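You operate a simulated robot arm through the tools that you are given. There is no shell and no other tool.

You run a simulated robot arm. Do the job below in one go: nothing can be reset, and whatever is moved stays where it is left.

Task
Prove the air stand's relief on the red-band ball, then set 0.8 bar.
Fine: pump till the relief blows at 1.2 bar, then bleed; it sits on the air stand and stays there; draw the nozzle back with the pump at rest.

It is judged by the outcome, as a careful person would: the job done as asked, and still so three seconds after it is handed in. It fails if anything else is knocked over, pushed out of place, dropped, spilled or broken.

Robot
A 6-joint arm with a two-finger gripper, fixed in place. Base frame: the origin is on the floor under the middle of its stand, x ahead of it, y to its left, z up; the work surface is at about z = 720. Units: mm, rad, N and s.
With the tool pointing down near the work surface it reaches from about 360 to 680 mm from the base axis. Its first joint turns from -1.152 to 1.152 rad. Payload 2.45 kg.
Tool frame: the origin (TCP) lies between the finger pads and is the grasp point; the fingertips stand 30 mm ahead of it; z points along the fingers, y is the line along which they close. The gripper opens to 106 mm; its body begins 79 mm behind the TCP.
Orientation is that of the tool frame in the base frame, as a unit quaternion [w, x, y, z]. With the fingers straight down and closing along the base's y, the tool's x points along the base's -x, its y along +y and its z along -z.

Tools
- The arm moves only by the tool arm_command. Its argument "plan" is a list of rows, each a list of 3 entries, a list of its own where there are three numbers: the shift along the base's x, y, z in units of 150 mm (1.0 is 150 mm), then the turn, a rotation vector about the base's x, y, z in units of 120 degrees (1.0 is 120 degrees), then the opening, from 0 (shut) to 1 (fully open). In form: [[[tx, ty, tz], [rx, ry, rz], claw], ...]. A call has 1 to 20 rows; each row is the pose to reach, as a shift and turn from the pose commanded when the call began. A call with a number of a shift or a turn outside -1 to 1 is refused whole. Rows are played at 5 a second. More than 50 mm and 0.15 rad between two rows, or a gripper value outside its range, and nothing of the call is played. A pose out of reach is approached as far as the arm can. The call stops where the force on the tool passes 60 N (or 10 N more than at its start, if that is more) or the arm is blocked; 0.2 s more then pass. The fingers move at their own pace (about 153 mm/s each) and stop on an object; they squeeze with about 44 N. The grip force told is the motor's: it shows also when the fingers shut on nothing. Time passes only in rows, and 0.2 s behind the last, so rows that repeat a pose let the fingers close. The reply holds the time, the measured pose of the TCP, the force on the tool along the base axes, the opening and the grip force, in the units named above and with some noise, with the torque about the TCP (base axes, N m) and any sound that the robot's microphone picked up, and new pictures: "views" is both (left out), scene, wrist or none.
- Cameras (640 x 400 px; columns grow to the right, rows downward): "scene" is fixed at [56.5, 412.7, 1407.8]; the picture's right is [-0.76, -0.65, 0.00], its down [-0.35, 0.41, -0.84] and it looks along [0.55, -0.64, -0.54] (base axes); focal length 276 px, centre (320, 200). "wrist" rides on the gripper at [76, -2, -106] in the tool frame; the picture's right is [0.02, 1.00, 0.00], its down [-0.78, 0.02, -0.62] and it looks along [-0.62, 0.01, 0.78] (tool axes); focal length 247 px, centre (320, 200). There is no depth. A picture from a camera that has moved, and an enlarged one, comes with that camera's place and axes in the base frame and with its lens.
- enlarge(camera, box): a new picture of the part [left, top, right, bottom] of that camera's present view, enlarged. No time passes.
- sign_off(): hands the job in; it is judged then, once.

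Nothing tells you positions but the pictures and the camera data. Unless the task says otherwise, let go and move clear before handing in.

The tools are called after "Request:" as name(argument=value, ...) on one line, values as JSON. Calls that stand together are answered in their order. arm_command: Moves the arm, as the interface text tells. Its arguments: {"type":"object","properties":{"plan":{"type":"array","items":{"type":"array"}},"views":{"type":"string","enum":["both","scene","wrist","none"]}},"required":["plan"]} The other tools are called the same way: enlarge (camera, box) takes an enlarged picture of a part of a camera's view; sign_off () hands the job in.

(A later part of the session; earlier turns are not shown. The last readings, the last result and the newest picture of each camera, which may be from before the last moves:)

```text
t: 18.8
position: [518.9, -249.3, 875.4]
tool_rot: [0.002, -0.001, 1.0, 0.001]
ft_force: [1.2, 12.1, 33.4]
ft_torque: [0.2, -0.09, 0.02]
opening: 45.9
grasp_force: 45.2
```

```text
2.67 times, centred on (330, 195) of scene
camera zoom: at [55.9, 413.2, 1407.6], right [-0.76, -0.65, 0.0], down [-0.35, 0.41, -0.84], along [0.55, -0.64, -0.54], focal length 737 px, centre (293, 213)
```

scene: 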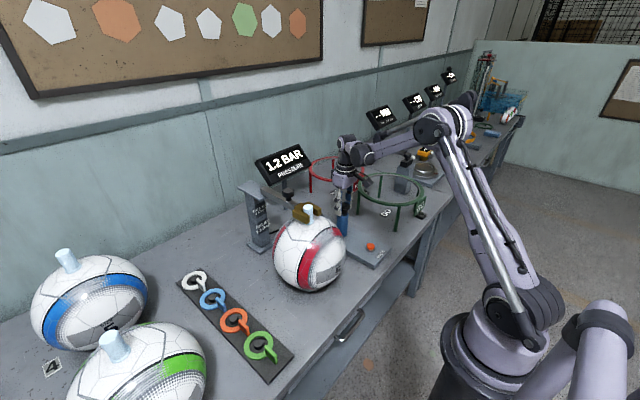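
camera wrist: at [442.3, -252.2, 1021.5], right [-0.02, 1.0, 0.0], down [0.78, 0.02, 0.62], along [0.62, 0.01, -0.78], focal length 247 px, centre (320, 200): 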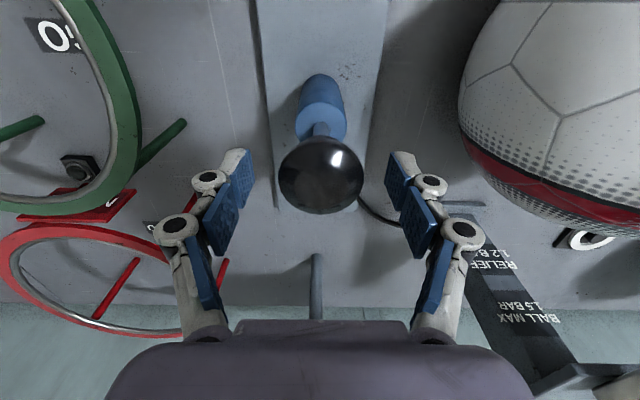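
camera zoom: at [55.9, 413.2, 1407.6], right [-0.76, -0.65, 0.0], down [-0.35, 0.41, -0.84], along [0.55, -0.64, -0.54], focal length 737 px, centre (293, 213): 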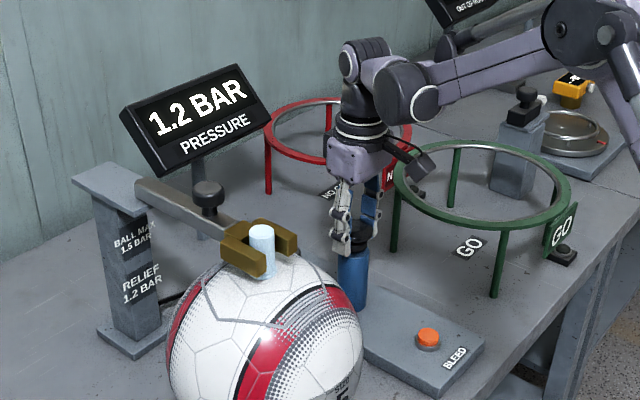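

The stroke is bottomed at z ≈ 875 and the reading is 1.2 bar, still with no relief sound. I'll bring the pump handle back up and check again.

Request:
arm_command(plan=[[[0, 0, 0.07], [0, 0, 0], 0.3], [[0, 0, 0.14], [0, 0, 0], 0.3], [[0, 0, 0.21], [0, 0, 0], 0.3], [[0, 0, 0.27], [0, 0, 0], 0.3]], views="scene")

Request:
enlarge(camera="scene", box=[250, 120, 410, 270])

```text
t: 19.8
position: [519.9, -249.5, 914.1]
tool_rot: [0.001, -0.001, 1.0, 0.0]
ft_force: [1.6, 13.6, 1.6]
ft_torque: [0.14, 0.32, 0.01]
opening: 45.8
grasp_force: 45.0
```

scene: 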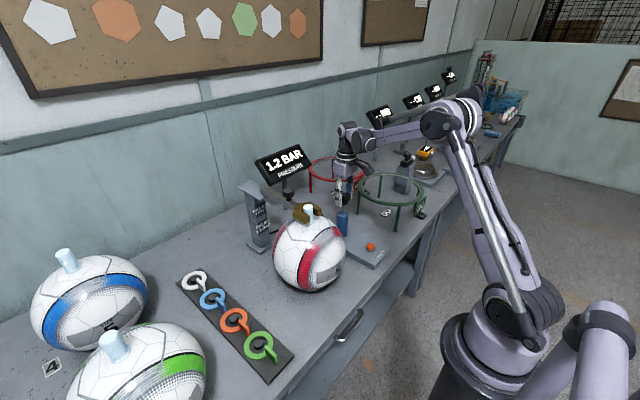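

```text
2.67 times, centred on (330, 195) of scene
camera zoom: at [56.5, 413.1, 1407.7], right [-0.76, -0.65, 0.0], down [-0.35, 0.41, -0.84], along [0.55, -0.64, -0.54], focal length 737 px, centre (293, 213)
```

zoom: 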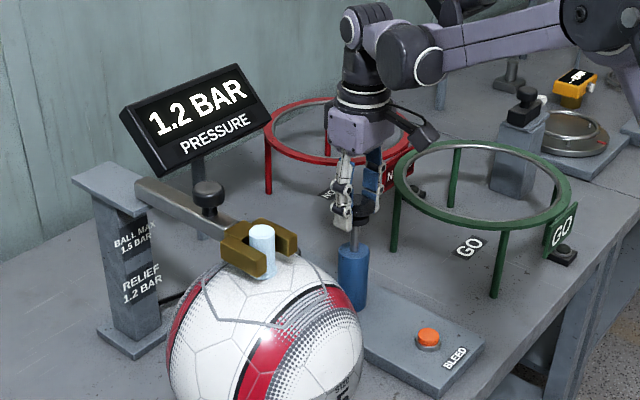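

The reading holds at 1.2 bar with the handle up and no relief sound so far. I'll begin a second stroke in steps, listening for the relief and staying far under the 1.5 bar ball limit.

Request:
arm_command(plan=[[[0, 0.005, -0.045], [0, 0, 0], 0.3], [[0, 0.005, -0.09], [0, 0, 0], 0.3], [[0, 0.005, -0.13], [0, 0, 0], 0.3]], views="scene")

Request:
enlarge(camera="scene", box=[250, 120, 410, 270])

```text
t: 20.6
position: [519.7, -250.5, 894.2]
tool_rot: [0.002, -0.001, 1.0, -0.001]
ft_force: [4.2, 9.4, 5.0]
ft_torque: [0.23, -0.17, 0.11]
opening: 45.9
grasp_force: 44.7
```

scene: 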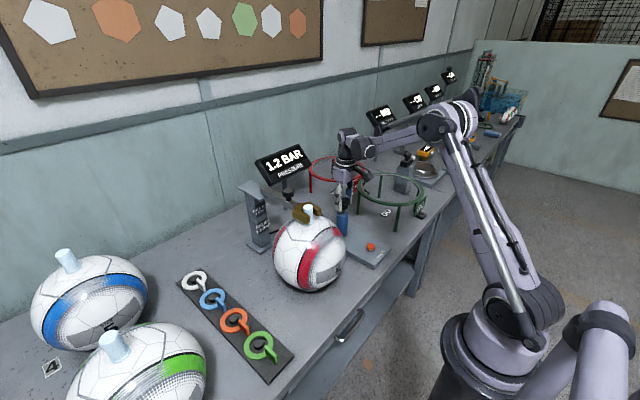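

```text
2.67 times, centred on (330, 195) of scene
camera zoom: at [56.5, 413.0, 1407.7], right [-0.76, -0.65, 0.0], down [-0.35, 0.41, -0.84], along [0.55, -0.64, -0.54], focal length 737 px, centre (293, 213)
```

zoom: 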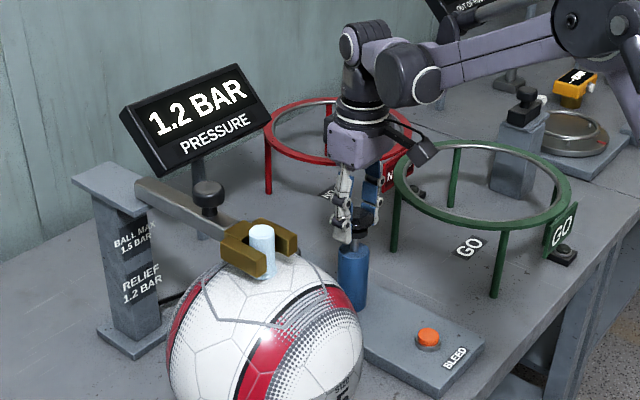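

Request:
arm_command(plan=[[[0, 0, -0.04], [0, 0, 0], 0.3], [[0, 0, -0.08], [0, 0, 0], 0.3], [[0, 0, -0.11], [0, 0, 0], 0.3]], views="scene")

Request:
enlarge(camera="scene", box=[250, 120, 410, 270])

```text
t: 21.4
position: [519.3, -249.5, 878.5]
tool_rot: [0.0, 0.0, 1.0, 0.001]
ft_force: [2.0, 6.8, 6.8]
ft_torque: [0.08, -0.16, -0.05]
opening: 45.8
grasp_force: 45.5
```

scene: 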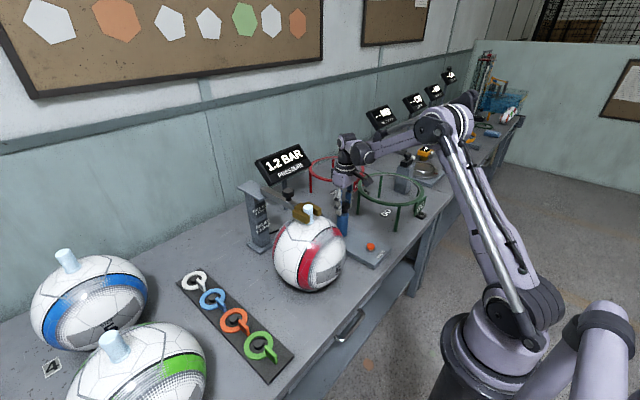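

```text
2.67 times, centred on (330, 195) of scene
camera zoom: at [56.4, 412.9, 1407.7], right [-0.76, -0.65, 0.0], down [-0.35, 0.41, -0.84], along [0.55, -0.64, -0.54], focal length 737 px, centre (293, 213)
```

zoom: 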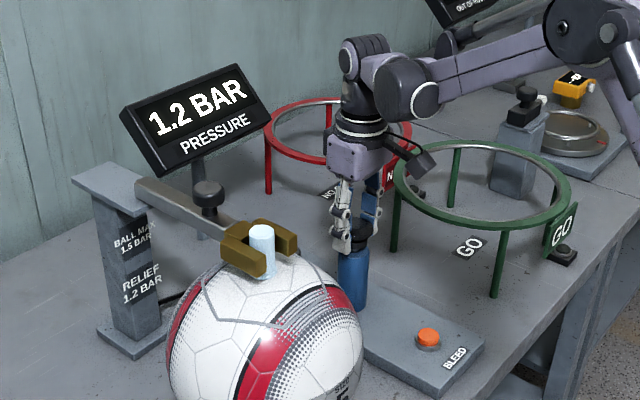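

Still 1.2 bar and silent; each stroke seems to add only a few hundredths. I'll finish this stroke, return fully up, and watch.

Request:
arm_command(plan=[[[0, 0, -0.015], [0, 0, 0], 0.3], [[0, 0, -0.015], [0, 0, 0], 0.3], [[0, 0, 0.06], [0, 0, 0], 0.3], [[0, 0, 0.13], [0, 0, 0], 0.3], [[0, 0, 0.2], [0, 0, 0], 0.3], [[0, 0, 0.25], [0, 0, 0], 0.3], [[0, 0, 0.25], [0, 0, 0], 0.3]], views="scene")

Request:
enlarge(camera="scene", box=[250, 120, 410, 270])

```text
t: 23.0
position: [519.6, -249.4, 914.3]
tool_rot: [0.002, 0.0, 1.0, -0.002]
ft_force: [3.4, 3.8, -1.6]
ft_torque: [0.0, -0.02, 0.04]
opening: 45.9
grasp_force: 44.7
```

scene: 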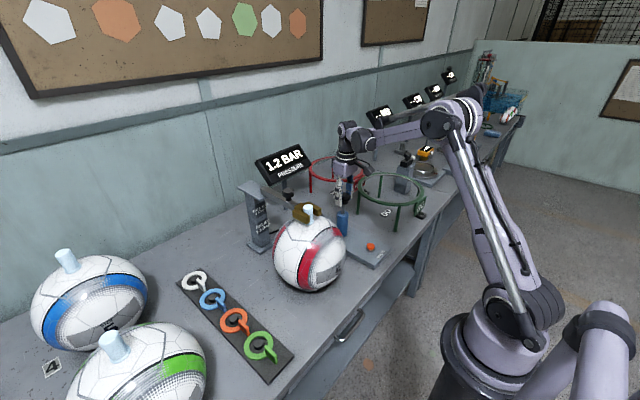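

```text
2.67 times, centred on (330, 195) of scene
camera zoom: at [56.6, 412.8, 1407.8], right [-0.76, -0.65, 0.0], down [-0.35, 0.41, -0.84], along [0.55, -0.64, -0.54], focal length 737 px, centre (293, 213)
```

zoom: 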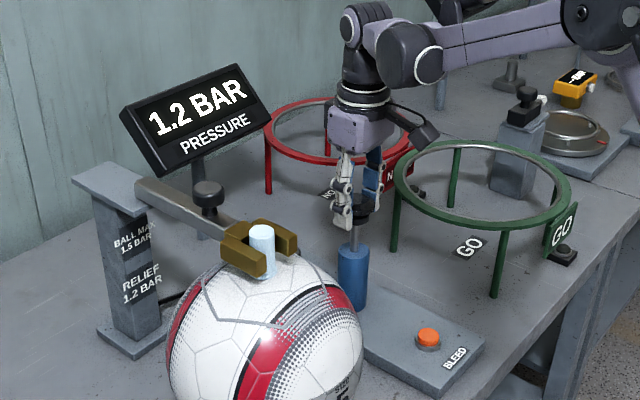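

I'll make a third full stroke and listen.

Request:
arm_command(plan=[[[0, 0, -0.06], [0, 0, 0], 0.3], [[0, 0, -0.12], [0, 0, 0], 0.3], [[0, 0, -0.18], [0, 0, 0], 0.3], [[0, 0, -0.23], [0, 0, 0], 0.3], [[0, 0, -0.255], [0, 0, 0], 0.3]], views="scene")

Request:
enlarge(camera="scene", box=[250, 120, 410, 270])

```text
t: 24.2
position: [518.3, -249.7, 878.6]
tool_rot: [0.001, -0.001, 1.0, 0.0]
ft_force: [1.7, 4.2, 8.0]
ft_torque: [0.1, -0.33, -0.04]
opening: 45.8
grasp_force: 45.1
```

scene: 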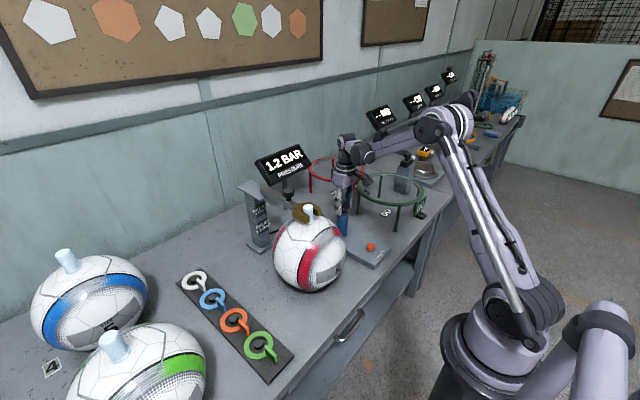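

```text
2.67 times, centred on (330, 195) of scene
camera zoom: at [56.4, 412.9, 1407.7], right [-0.76, -0.65, 0.0], down [-0.35, 0.41, -0.84], along [0.55, -0.64, -0.54], focal length 737 px, centre (293, 213)
```

zoom: 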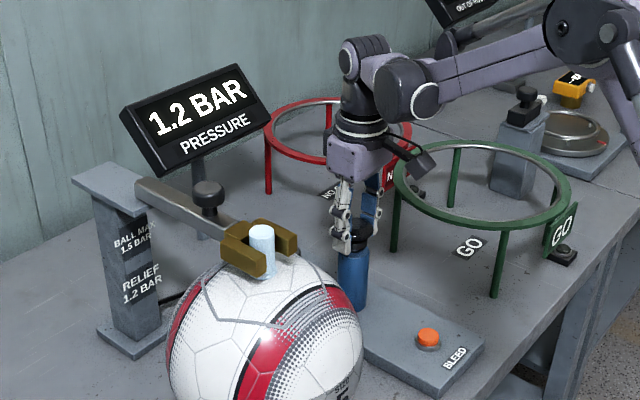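

Still 1.2 bar and silent. I'll bring the handle right up to its upper stop this time, so the next stroke is a full one.

Request:
arm_command(plan=[[[0, 0, 0.06], [0, 0, 0], 0.3], [[0, 0, 0.12], [0, 0, 0], 0.3], [[0, 0, 0.18], [0, 0, 0], 0.3], [[0, 0, 0.23], [0, 0, 0], 0.3], [[0, 0, 0.255], [0, 0, 0], 0.3], [[0, 0, 0.265], [0, 0, 0], 0.3]], views="scene")

Request:
enlarge(camera="scene", box=[250, 120, 410, 270])

```text
t: 25.6
position: [519.5, -248.5, 916.5]
tool_rot: [-0.001, 0.0, 1.0, 0.0]
ft_force: [-6.5, 6.5, -21.3]
ft_torque: [-0.13, -0.42, 0.01]
opening: 46.1
grasp_force: 45.6
```

scene: 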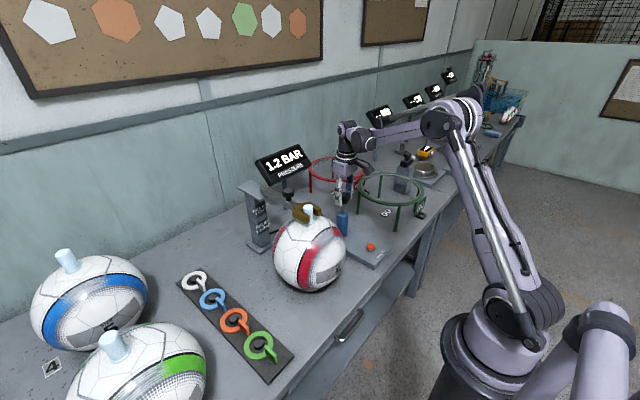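

```text
2.67 times, centred on (330, 195) of scene
camera zoom: at [56.6, 412.7, 1407.8], right [-0.76, -0.65, 0.0], down [-0.35, 0.41, -0.84], along [0.55, -0.64, -0.54], focal length 737 px, centre (293, 213)
```

zoom: 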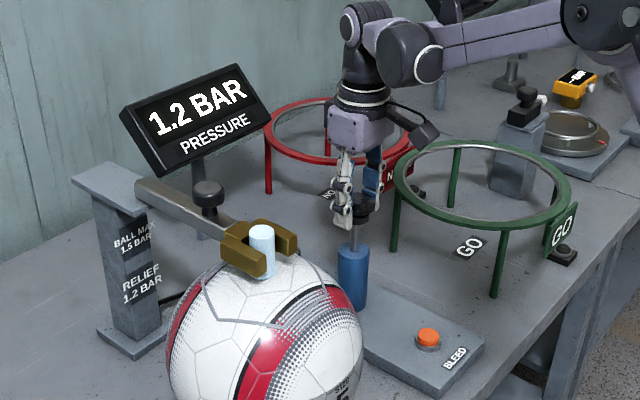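

The handle is at its upper stop. I'll make a full stroke down from here.

Request:
arm_command(plan=[[[0, 0, -0.06], [0, 0, 0], 0.3], [[0, 0, -0.12], [0, 0, 0], 0.3], [[0, 0, -0.18], [0, 0, 0], 0.3], [[0, 0, -0.24], [0, 0, 0], 0.3], [[0, 0, -0.275], [0, 0, 0], 0.3], [[0, 0, -0.275], [0, 0, 0], 0.3]], views="scene")

Request:
enlarge(camera="scene", box=[250, 120, 410, 270])

```text
t: 27.0
position: [518.9, -249.5, 876.1]
tool_rot: [0.001, 0.0, 1.0, 0.0]
ft_force: [-3.1, 3.2, 7.2]
ft_torque: [-0.01, -0.13, -0.05]
opening: 45.9
grasp_force: 45.0
```

scene: 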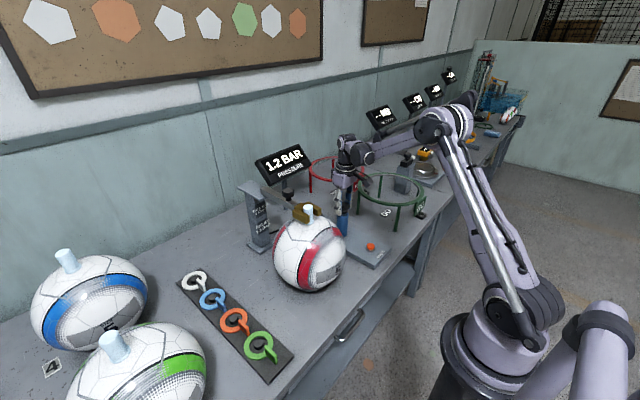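

```text
2.67 times, centred on (330, 195) of scene
camera zoom: at [56.3, 412.8, 1407.8], right [-0.76, -0.65, 0.0], down [-0.35, 0.41, -0.84], along [0.55, -0.64, -0.54], focal length 737 px, centre (293, 213)
```

zoom: 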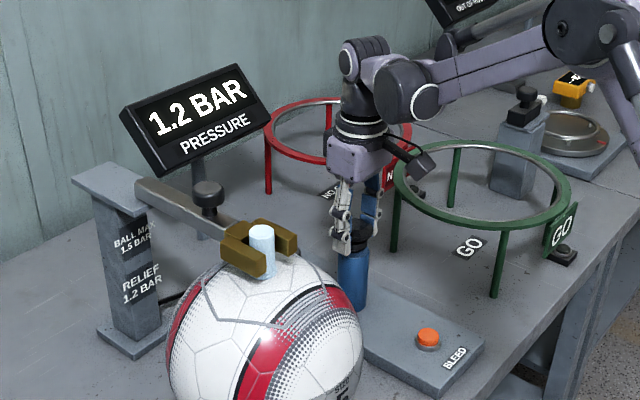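

Still 1.2 bar, so increments appear small and relief has not sounded. I'll do another full up-and-down cycle, watching reading and sound.

Request:
arm_command(plan=[[[0, 0, 0.07], [0, 0, 0], 0.3], [[0, 0, 0.14], [0, 0, 0], 0.3], [[0, 0, 0.21], [0, 0, 0], 0.3], [[0, 0, 0.267], [0, 0, 0], 0.3], [[0, 0, 0.267], [0, 0, 0], 0.3], [[0, 0, 0.2], [0, 0, 0], 0.3], [[0, 0, 0.13], [0, 0, 0], 0.3], [[0, 0, 0.06], [0, 0, 0], 0.3], [[0, 0, 0], [0, 0, 0], 0.3], [[0, 0, 0], [0, 0, 0], 0.3]], views="scene")

Request:
enlarge(camera="scene", box=[250, 120, 410, 270])

```text
t: 29.2
position: [518.9, -249.9, 876.1]
tool_rot: [0.001, 0.0, 1.0, -0.001]
ft_force: [-9.3, 5.5, 7.6]
ft_torque: [0.03, 0.31, -0.02]
opening: 45.7
grasp_force: 45.3
```

scene: 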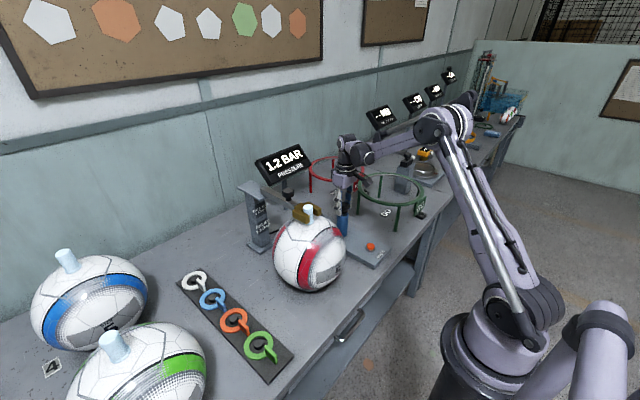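

```text
2.67 times, centred on (330, 195) of scene
camera zoom: at [56.1, 412.9, 1407.7], right [-0.76, -0.65, 0.0], down [-0.35, 0.41, -0.84], along [0.55, -0.64, -0.54], focal length 737 px, centre (293, 213)
```

zoom: 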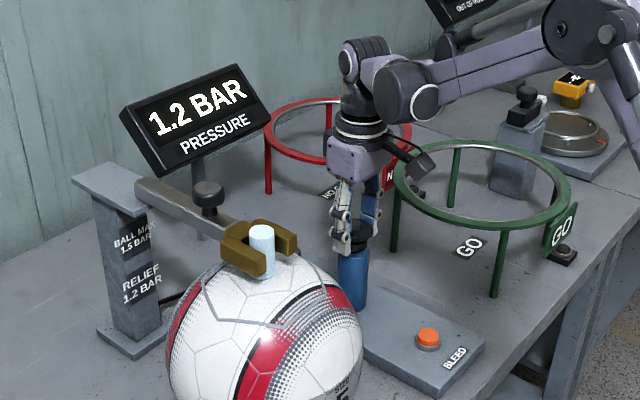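

Still 1.2 bar. I'll keep going with full strokes, one cycle at a time, listening each time.

Request:
arm_command(plan=[[[0, 0, 0.07], [0, 0, 0], 0.3], [[0, 0, 0.14], [0, 0, 0], 0.3], [[0, 0, 0.21], [0, 0, 0], 0.3], [[0, 0, 0.267], [0, 0, 0], 0.3], [[0, 0, 0.267], [0, 0, 0], 0.3], [[0, 0, 0.2], [0, 0, 0], 0.3], [[0, 0, 0.13], [0, 0, 0], 0.3], [[0, 0, 0.06], [0, 0, 0], 0.3], [[0, 0, -0.01], [0, 0, 0], 0.3], [[0, 0, -0.01], [0, 0, 0], 0.3]], views="both")

Request:
enlarge(camera="scene", box=[250, 120, 410, 270])

```text
t: 31.4
position: [520.1, -249.5, 875.1]
tool_rot: [0.002, 0.0, 1.0, 0.0]
ft_force: [-1.5, 2.6, 11.5]
ft_torque: [0.04, 0.05, 0.01]
opening: 45.9
grasp_force: 45.3
camera wrist: at [442.2, -251.6, 980.4], right [-0.02, 1.0, 0.0], down [0.78, 0.02, 0.62], along [0.62, 0.01, -0.78], focal length 247 px, centre (320, 200)
```

scene: 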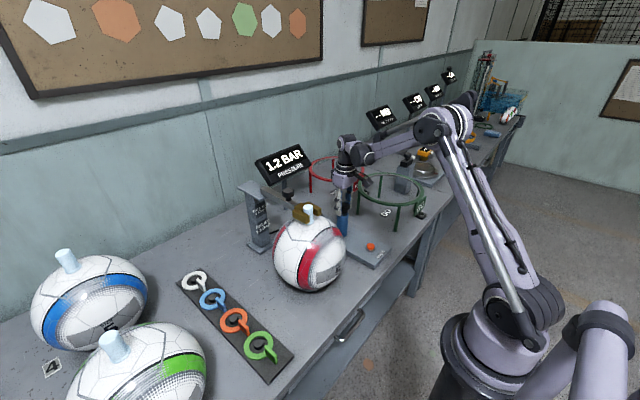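
wrist: 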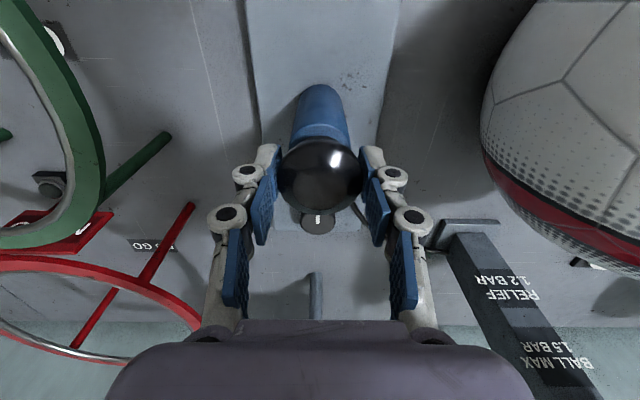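

```text
2.67 times, centred on (330, 195) of scene
camera zoom: at [56.2, 412.8, 1407.8], right [-0.76, -0.65, 0.0], down [-0.35, 0.41, -0.84], along [0.55, -0.64, -0.54], focal length 737 px, centre (293, 213)
```

zoom: 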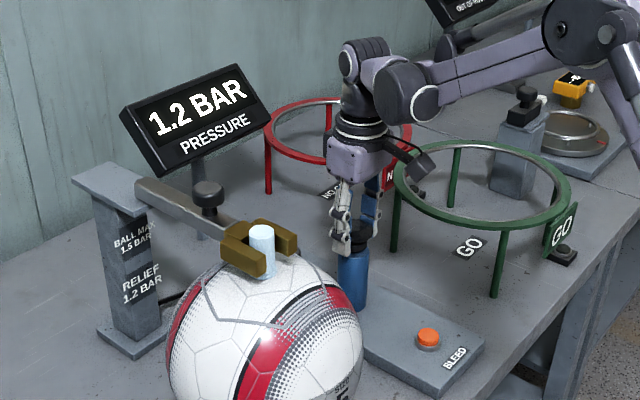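

Six strokes and still 1.2 bar without a relief sound. I'll hold still for a few seconds to see whether pressure is leaking away (the LET DOWN dial isn't on its 0), and look at the dial.

Request:
arm_command(plan=[[[0, 0, 0], [0, 0, 0], 0.3], [[0, 0, 0], [0, 0, 0], 0.3], [[0, 0, 0], [0, 0, 0], 0.3], [[0, 0, 0], [0, 0, 0], 0.3], [[0, 0, 0], [0, 0, 0], 0.3], [[0, 0, 0], [0, 0, 0], 0.3], [[0, 0, 0], [0, 0, 0], 0.3], [[0, 0, 0], [0, 0, 0], 0.3], [[0, 0, 0], [0, 0, 0], 0.3], [[0, 0, 0], [0, 0, 0], 0.3], [[0, 0, 0], [0, 0, 0], 0.3], [[0, 0, 0], [0, 0, 0], 0.3], [[0, 0, 0], [0, 0, 0], 0.3], [[0, 0, 0], [0, 0, 0], 0.3], [[0, 0, 0], [0, 0, 0], 0.3], [[0, 0, 0], [0, 0, 0], 0.3], [[0, 0, 0], [0, 0, 0], 0.3], [[0, 0, 0], [0, 0, 0], 0.3], [[0, 0, 0], [0, 0, 0], 0.3], [[0, 0, 0], [0, 0, 0], 0.3]], views="scene")

Request:
enlarge(camera="wrist", box=[280, 190, 360, 250])

Request:
enlarge(camera="scene", box=[250, 140, 320, 190])

```text
t: 35.6
position: [519.0, -249.7, 873.5]
tool_rot: [0.002, 0.0, 1.0, 0.0]
ft_force: [4.5, 2.2, 8.9]
ft_torque: [0.0, -0.11, -0.03]
opening: 45.9
grasp_force: 44.8
```

scene: 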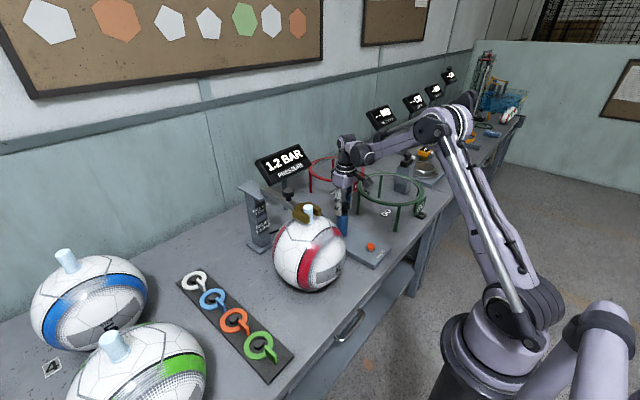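

```text
6.67 times, centred on (320, 220) of wrist
camera zoom: at [442.2, -251.7, 980.3], right [-0.02, 1.0, 0.0], down [0.78, 0.02, 0.62], along [0.62, 0.01, -0.78], focal length 1646 px, centre (320, 67)
```

zoom: 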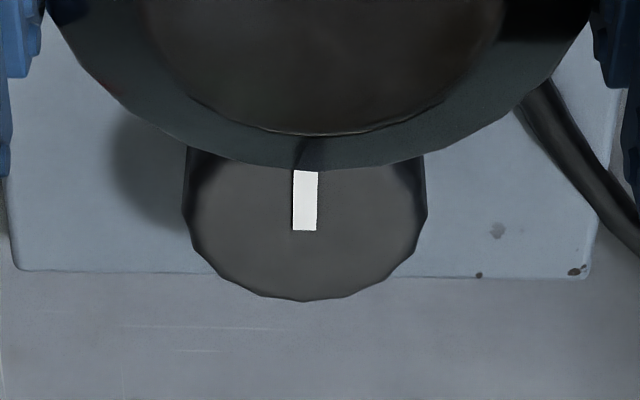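

```text
8.00 times, centred on (285, 165) of scene
camera zoom: at [56.4, 412.8, 1407.8], right [-0.76, -0.65, 0.0], down [-0.35, 0.41, -0.84], along [0.55, -0.64, -0.54], focal length 2210 px, centre (600, 480)
```

zoom: 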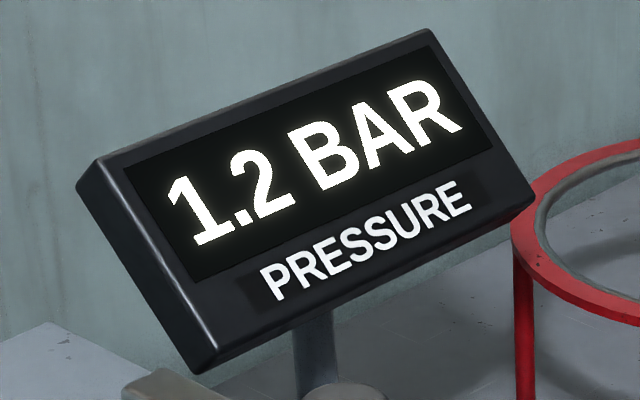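

The pressure holds at 1.2 bar, so nothing leaks. I'll check that the stroke truly bottoms by pressing a bit further, under the force guard.

Request:
arm_command(plan=[[[0, 0, -0.015], [0, 0, 0], 0.3], [[0, 0, -0.03], [0, 0, 0], 0.3], [[0, 0, -0.03], [0, 0, 0], 0.3]], views="both")

Request:
enlarge(camera="scene", box=[310, 150, 400, 250])

```text
t: 36.4
position: [518.0, -249.8, 870.0]
tool_rot: [0.001, 0.0, 1.0, 0.0]
ft_force: [4.7, -1.4, 33.0]
ft_torque: [0.04, -0.11, 0.0]
opening: 46.4
grasp_force: 44.6
camera wrist: at [441.8, -251.6, 976.3], right [-0.02, 1.0, 0.0], down [0.78, 0.02, 0.62], along [0.62, 0.01, -0.78], focal length 247 px, centre (320, 200)
```

scene: 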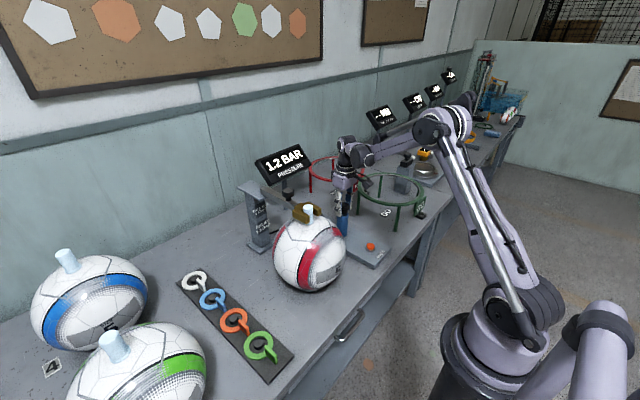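
wrist: 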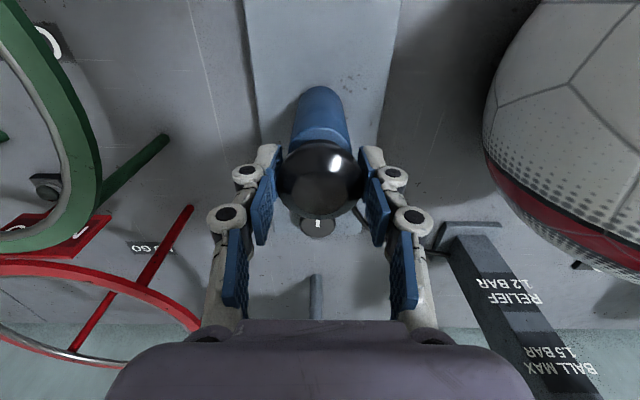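

```text
4.00 times, centred on (355, 200) of scene
camera zoom: at [56.0, 412.9, 1407.7], right [-0.76, -0.65, 0.0], down [-0.35, 0.41, -0.84], along [0.55, -0.64, -0.54], focal length 1105 px, centre (180, 200)
```

zoom: 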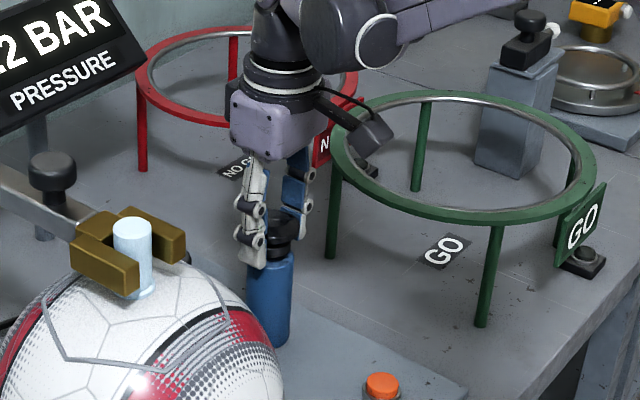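

It does bottom there. I'll do two brisker full strokes and listen again.

Request:
arm_command(plan=[[[0, 0, 0.1], [0, 0, 0], 0.3], [[0, 0, 0.2], [0, 0, 0], 0.3], [[0, 0, 0.3], [0, 0, 0], 0.3], [[0, 0, 0.3], [0, 0, 0], 0.3], [[0, 0, 0.15], [0, 0, 0], 0.3], [[0, 0, 0.02], [0, 0, 0], 0.3], [[0, 0, 0.01], [0, 0, 0], 0.3]], views="scene")

Request:
enlarge(camera="scene", box=[250, 120, 410, 270])

```text
t: 38.0
position: [518.2, -249.3, 870.6]
tool_rot: [0.001, 0.0, 1.0, 0.0]
ft_force: [-9.3, 0.6, 10.1]
ft_torque: [-0.05, 0.34, -0.08]
opening: 45.8
grasp_force: 45.5
```

scene: 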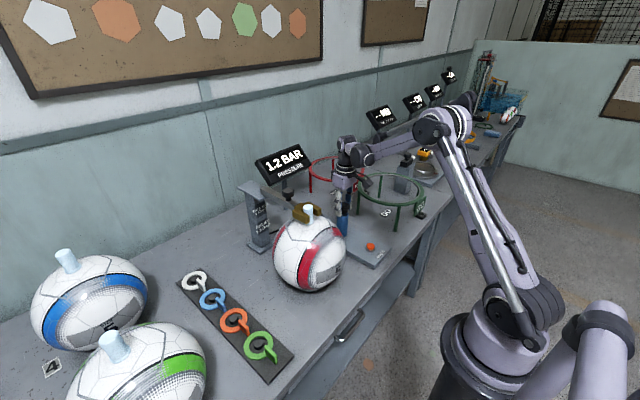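

```text
2.67 times, centred on (330, 195) of scene
camera zoom: at [56.1, 412.8, 1407.8], right [-0.76, -0.65, 0.0], down [-0.35, 0.41, -0.84], along [0.55, -0.64, -0.54], focal length 737 px, centre (293, 213)
```

zoom: 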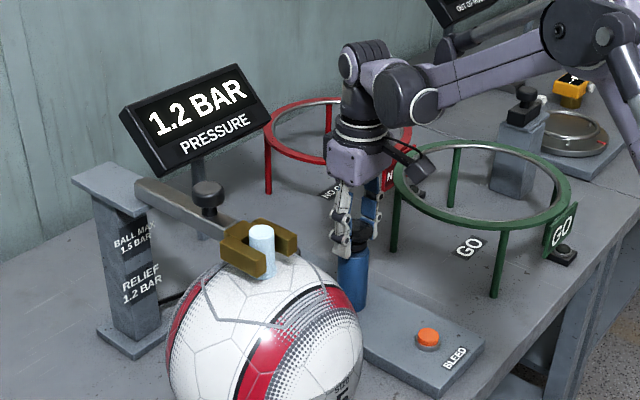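

Still 1.2 bar and silent. Since steps are evidently tiny or capped, I'll run three full strokes in one go and listen.

Request:
arm_command(plan=[[[0, 0, 0.15], [0, 0, 0], 0.3], [[0, 0, 0.29], [0, 0, 0], 0.3], [[0, 0, 0.29], [0, 0, 0], 0.3], [[0, 0, 0.15], [0, 0, 0], 0.3], [[0, 0, 0.0], [0, 0, 0], 0.3], [[0, 0, 0.0], [0, 0, 0], 0.3], [[0, 0, 0.15], [0, 0, 0], 0.3], [[0, 0, 0.29], [0, 0, 0], 0.3], [[0, 0, 0.29], [0, 0, 0], 0.3], [[0, 0, 0.15], [0, 0, 0], 0.3], [[0, 0, 0.0], [0, 0, 0], 0.3], [[0, 0, 0.0], [0, 0, 0], 0.3], [[0, 0, 0.15], [0, 0, 0], 0.3], [[0, 0, 0.29], [0, 0, 0], 0.3], [[0, 0, 0.29], [0, 0, 0], 0.3], [[0, 0, 0.15], [0, 0, 0], 0.3], [[0, 0, 0.0], [0, 0, 0], 0.3], [[0, 0, 0.0], [0, 0, 0], 0.3]], views="scene")

Request:
enlarge(camera="scene", box=[250, 120, 410, 270])

```text
t: 41.8
position: [518.8, -250.3, 871.8]
tool_rot: [0.001, 0.0, 1.0, 0.0]
ft_force: [-6.4, -2.2, 7.8]
ft_torque: [-0.14, 0.35, -0.01]
opening: 45.6
grasp_force: 45.6
```

scene: 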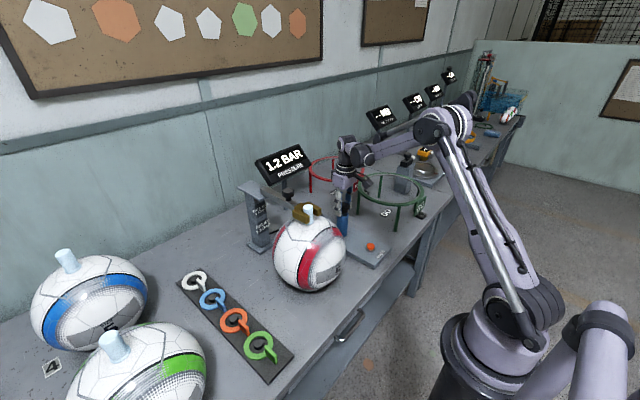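

```text
2.67 times, centred on (330, 195) of scene
camera zoom: at [56.2, 412.7, 1407.8], right [-0.76, -0.65, 0.0], down [-0.35, 0.41, -0.84], along [0.55, -0.64, -0.54], focal length 737 px, centre (293, 213)
```

zoom: 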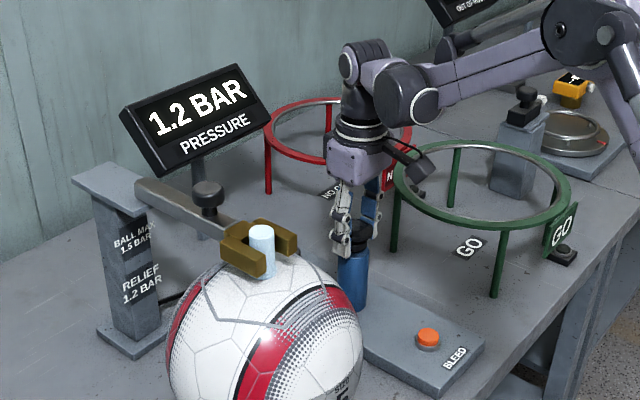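

Ten strokes and the reading stays exactly at 1.2 bar. I'll return the handle to its top, let go, and look at the station freely before deciding on the next test.

Request:
arm_command(plan=[[[0, 0, 0.15], [0, 0, 0], 0.3], [[0, 0, 0.28], [0, 0, 0], 0.3], [[0, 0, 0.28], [0, 0, 0], 0.3], [[0, 0, 0.28], [0, 0, 0], 0.75], [[0, 0, 0.28], [0, 0, 0], 0.75], [[0, 0, 0.5], [0, 0, 0], 0.75], [[0, 0, 0.8], [0, 0, 0], 0.75], [[0, 0, 0.9], [0, 0, 0], 0.75], [[0, 0, 0.9], [0, 0, 0], 0.75]], views="both")

Request:
enlarge(camera="scene", box=[250, 120, 410, 270])

Request:
enlarge(camera="wrist", box=[240, 30, 400, 200])

```text
t: 43.8
position: [518.2, -250.8, 1007.5]
tool_rot: [0.0, 0.001, 1.0, 0.0]
ft_force: [-0.4, -0.2, 0.6]
ft_torque: [-0.03, 0.01, -0.01]
opening: 79.7
grasp_force: 0.1
camera wrist: at [442.3, -252.4, 1113.2], right [-0.02, 1.0, 0.0], down [0.78, 0.02, 0.62], along [0.62, 0.01, -0.78], focal length 247 px, centre (320, 200)
```

scene: 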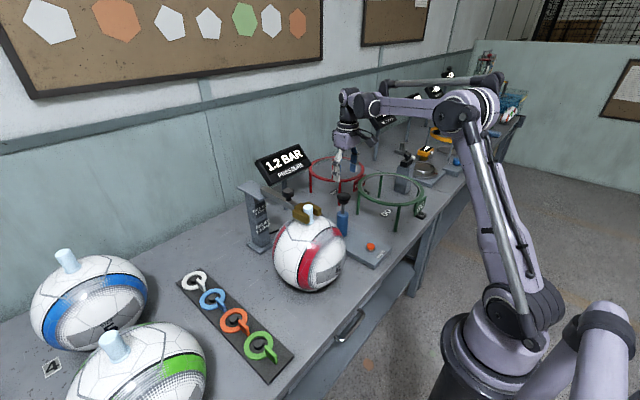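
wrist: 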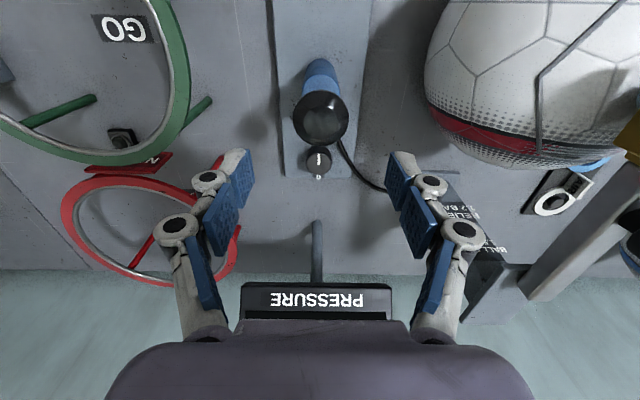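

```text
2.67 times, centred on (330, 195) of scene
camera zoom: at [56.5, 412.7, 1407.8], right [-0.76, -0.65, 0.0], down [-0.35, 0.41, -0.84], along [0.55, -0.64, -0.54], focal length 737 px, centre (293, 213)
```

zoom: 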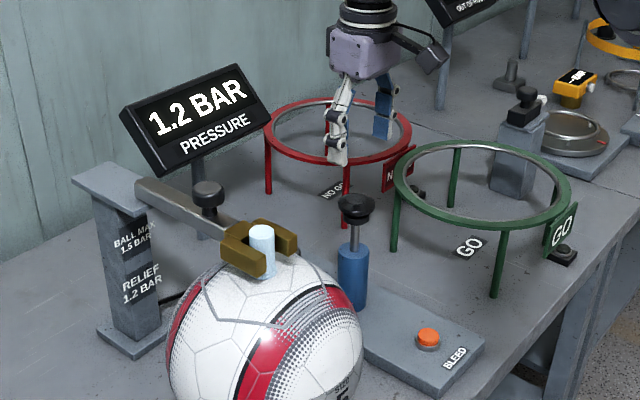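

```text
2.35 times, centred on (320, 115) of wrist
camera zoom: at [442.3, -252.4, 1113.2], right [-0.02, 1.0, 0.0], down [0.78, 0.02, 0.62], along [0.62, 0.01, -0.78], focal length 581 px, centre (320, 400)
```

zoom: 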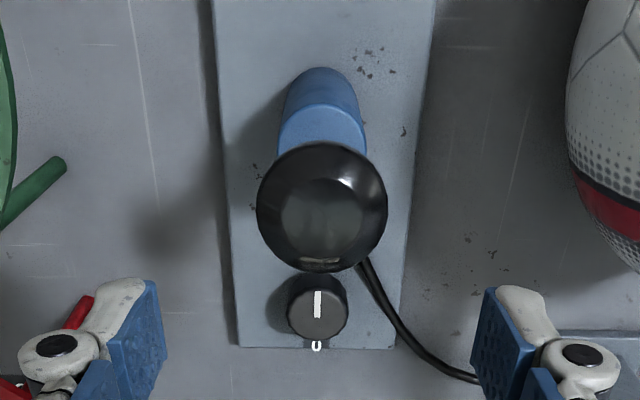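

The pump is back at rest and the reading is 1.2 bar. I'll press BLEED briefly next: that shows how quickly it vents and lets me check on the next strokes whether the pump is really being capped by the relief.

Request:
arm_command(plan=[[[-0.25, -0.005, 0], [0, 0, 0], 0], [[-0.5, -0.01, 0], [0, 0, 0], 0], [[-0.75, -0.012, 0], [0, 0, 0], 0], [[-0.81, -0.012, -0.2], [0, 0, 0], 0], [[-0.81, -0.012, -0.5], [0, 0, 0], 0], [[-0.81, -0.012, -0.8], [0, 0, 0], 0], [[-0.81, -0.012, -1.0], [0, 0, 0], 0], [[-0.81, -0.012, -1.0], [0, 0, 0], 0]], views="both")

Request:
enlarge(camera="scene", box=[250, 120, 410, 270])

```text
t: 45.6
position: [398.3, -251.9, 856.9]
tool_rot: [0.001, 0.0, 1.0, 0.0]
ft_force: [-0.1, -0.2, 0.2]
ft_torque: [0.01, -0.01, 0.01]
opening: 0.2
grasp_force: 28.6
camera wrist: at [320.9, -253.6, 962.1], right [-0.02, 1.0, 0.0], down [0.78, 0.02, 0.62], along [0.62, 0.01, -0.78], focal length 247 px, centre (320, 200)
```

scene: 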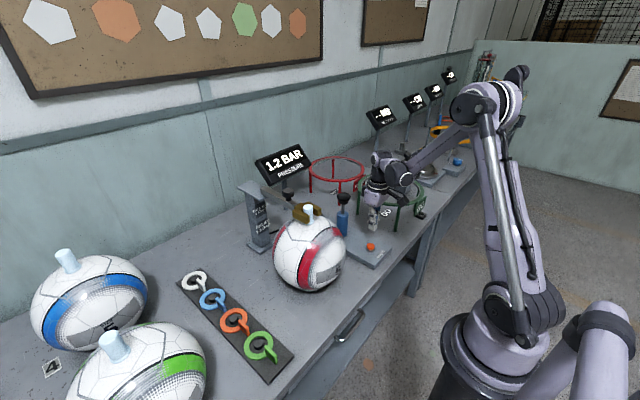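
wrist: 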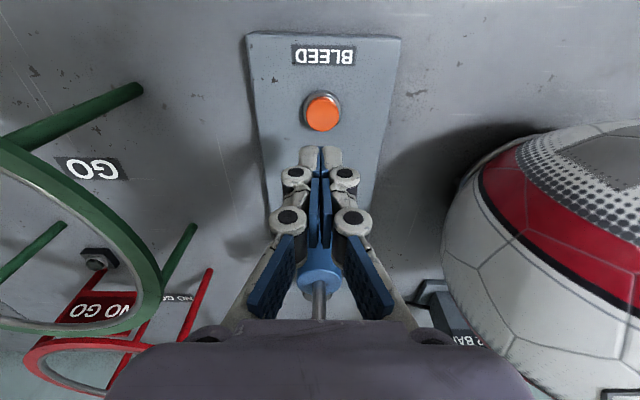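

```text
2.67 times, centred on (330, 195) of scene
camera zoom: at [56.5, 412.7, 1407.8], right [-0.76, -0.65, 0.0], down [-0.35, 0.41, -0.84], along [0.55, -0.64, -0.54], focal length 737 px, centre (293, 213)
```

zoom: 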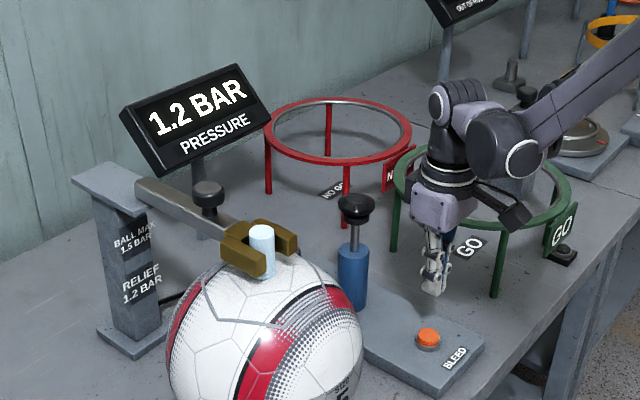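

The button is at about (395.5, -252, ~748). I'll lower the closed fingertips to just above it.

Request:
arm_command(plan=[[[-0.018, 0, -0.2], [0, 0, 0], 0], [[-0.018, 0, -0.35], [0, 0, 0], 0], [[-0.018, 0, -0.42], [0, 0, 0], 0], [[-0.018, 0, -0.42], [0, 0, 0], 0]], views="both")

Request:
enlarge(camera="scene", box=[330, 190, 410, 280])

Request:
enlarge(camera="wrist", box=[260, 80, 380, 200])

```text
t: 46.6
position: [394.4, -252.0, 793.0]
tool_rot: [0.001, 0.0, 1.0, 0.0]
ft_force: [0.0, -0.4, 0.4]
ft_torque: [0.04, 0.02, 0.02]
opening: 0.0
grasp_force: 28.8
camera wrist: at [318.2, -253.7, 899.4], right [-0.02, 1.0, 0.0], down [0.78, 0.02, 0.62], along [0.62, 0.01, -0.78], focal length 247 px, centre (320, 200)
```

scene: 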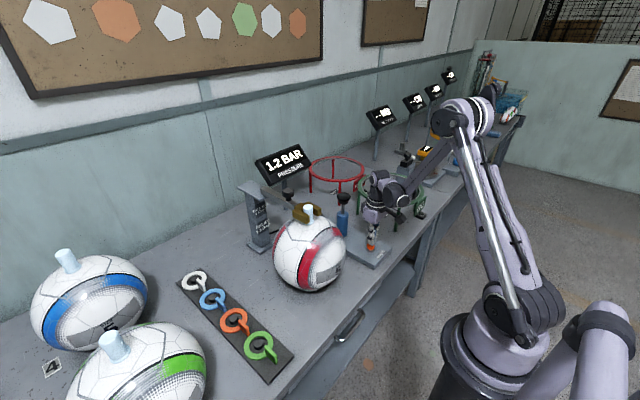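
wrist: 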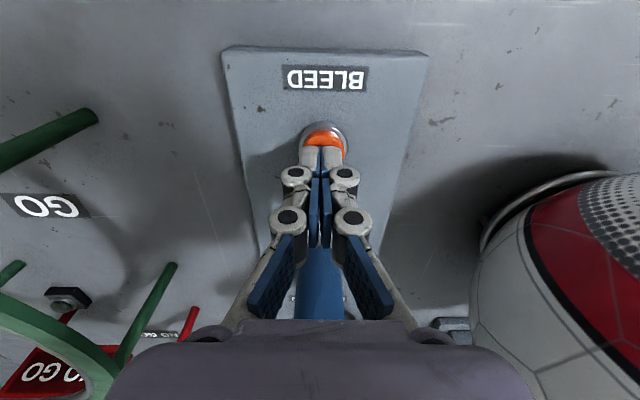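

```text
4.44 times, centred on (370, 235) of scene
camera zoom: at [56.5, 412.7, 1407.8], right [-0.76, -0.65, 0.0], down [-0.35, 0.41, -0.84], along [0.55, -0.64, -0.54], focal length 1228 px, centre (98, 44)
```

zoom: 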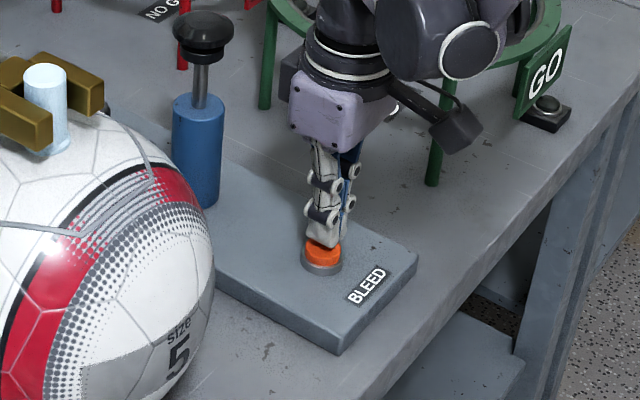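

```text
3.33 times, centred on (320, 140) of wrist
camera zoom: at [318.2, -253.7, 899.4], right [-0.02, 1.0, 0.0], down [0.78, 0.02, 0.62], along [0.62, 0.01, -0.78], focal length 823 px, centre (320, 400)
```

zoom: 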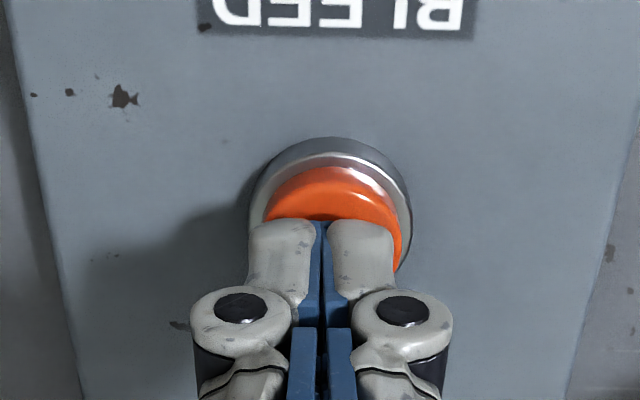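

The tips are right above the orange button. I'll make a shallow dip and return, increasing the depth until the reading or force reacts.

Request:
arm_command(plan=[[[0, 0, -0.04], [0, 0, 0], 0], [[0, 0, -0.065], [0, 0, 0], 0], [[0, 0, -0.065], [0, 0, 0], 0]], views="scene")

Request:
enlarge(camera="scene", box=[250, 120, 410, 270])

```text
t: 47.4
position: [394.6, -251.5, 784.3]
tool_rot: [0.001, 0.0, 1.0, 0.0]
ft_force: [-0.2, -0.6, 1.0]
ft_torque: [-0.02, -0.06, 0.02]
opening: 6.3
grasp_force: 28.5
```

scene: 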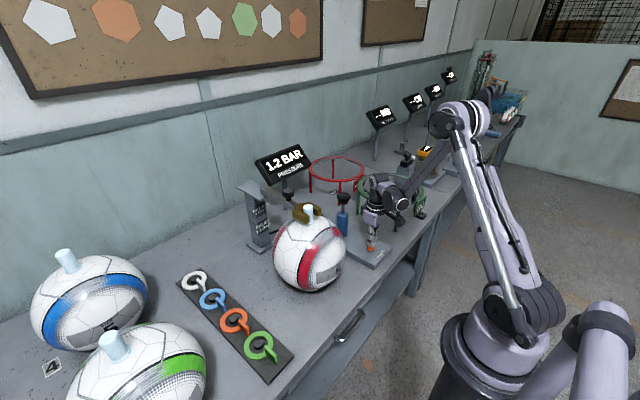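

```text
2.67 times, centred on (330, 195) of scene
camera zoom: at [56.5, 412.7, 1407.8], right [-0.76, -0.65, 0.0], down [-0.35, 0.41, -0.84], along [0.55, -0.64, -0.54], focal length 737 px, centre (293, 213)
```

zoom: 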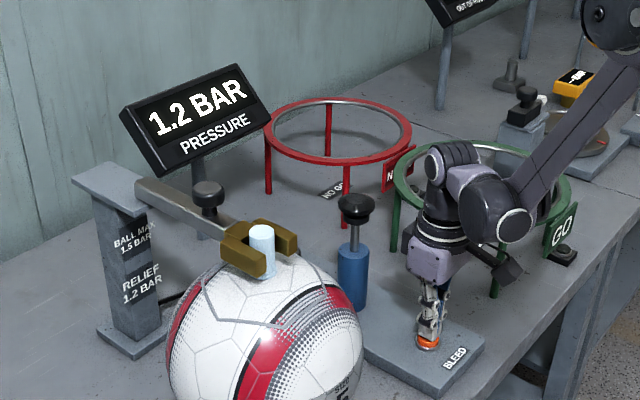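

Request:
enlarge(camera="wrist", box=[260, 80, 380, 200])

Request:
enlarge(camera="scene", box=[330, 190, 410, 280])

```text
3.33 times, centred on (320, 140) of wrist
camera zoom: at [318.1, -253.5, 889.3], right [-0.02, 1.0, 0.0], down [0.78, 0.02, 0.62], along [0.62, 0.01, -0.78], focal length 823 px, centre (320, 400)
```

zoom: 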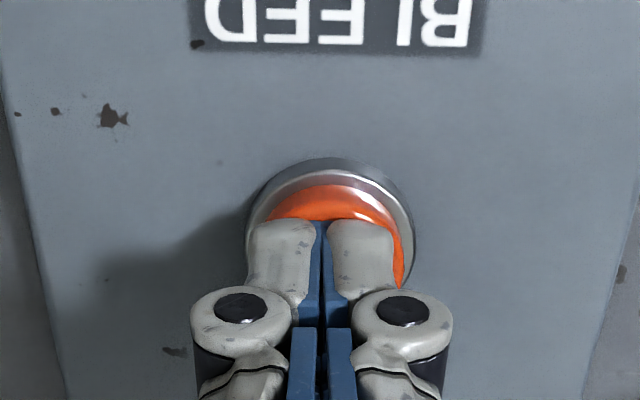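

```text
4.44 times, centred on (370, 235) of scene
camera zoom: at [56.5, 412.7, 1407.8], right [-0.76, -0.65, 0.0], down [-0.35, 0.41, -0.84], along [0.55, -0.64, -0.54], focal length 1228 px, centre (98, 44)
```

zoom: 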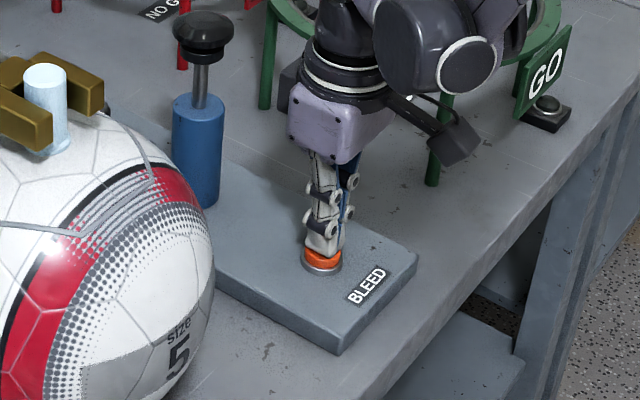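

Only light contact so far. I'll press 3 mm deeper and lift again straight away.

Request:
arm_command(plan=[[[0, 0, -0.02], [0, 0, 0], 0]], views="scene")

Request:
enlarge(camera="scene", box=[250, 120, 410, 270])

```text
t: 47.8
position: [395.2, -250.8, 780.2]
tool_rot: [0.001, 0.0, 1.0, 0.0]
ft_force: [1.7, -0.7, 3.2]
ft_torque: [-0.02, -0.03, -0.02]
opening: 6.0
grasp_force: 28.8
heard: click
```

scene: 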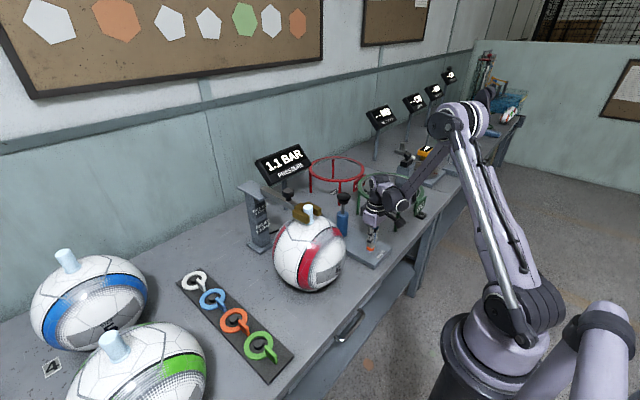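

```text
2.67 times, centred on (330, 195) of scene
camera zoom: at [56.5, 412.7, 1407.8], right [-0.76, -0.65, 0.0], down [-0.35, 0.41, -0.84], along [0.55, -0.64, -0.54], focal length 737 px, centre (293, 213)
```

zoom: 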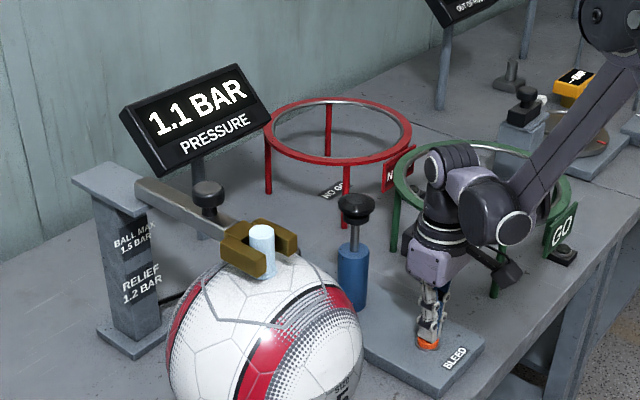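

I heard the button's click and it dropped to 1.1 bar. I'll lift off now to stop bleeding.

Request:
arm_command(plan=[[[0, 0, 0.1], [0, 0, 0], 0], [[0, 0, 0.12], [0, 0, 0], 0], [[0, 0, 0.12], [0, 0, 0], 0], [[0, 0, 0.12], [0, 0, 0], 0]], views="scene")

Request:
enlarge(camera="scene", box=[250, 120, 410, 270])

```text
t: 48.8
position: [395.4, -252.9, 798.4]
tool_rot: [0.0, 0.0, 1.0, -0.001]
ft_force: [-0.7, -0.5, -0.7]
ft_torque: [0.0, 0.01, 0.01]
opening: 0.0
grasp_force: 28.7
```

scene: 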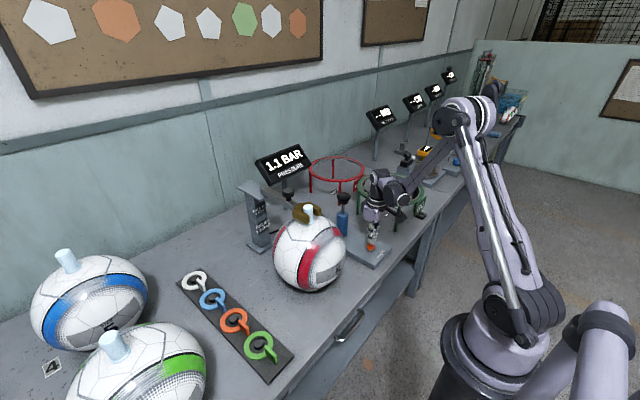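

```text
2.67 times, centred on (330, 195) of scene
camera zoom: at [56.5, 412.7, 1407.8], right [-0.76, -0.65, 0.0], down [-0.35, 0.41, -0.84], along [0.55, -0.64, -0.54], focal length 737 px, centre (293, 213)
```

zoom: 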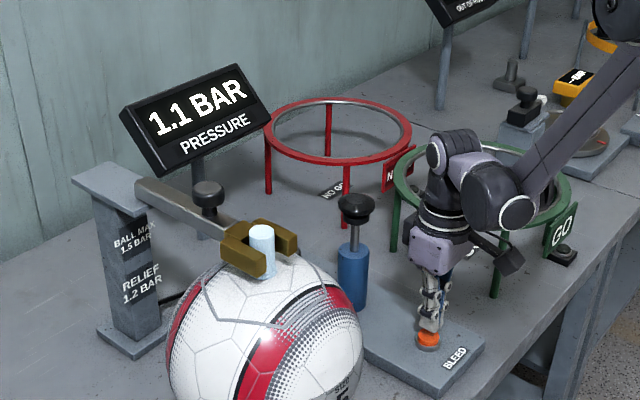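

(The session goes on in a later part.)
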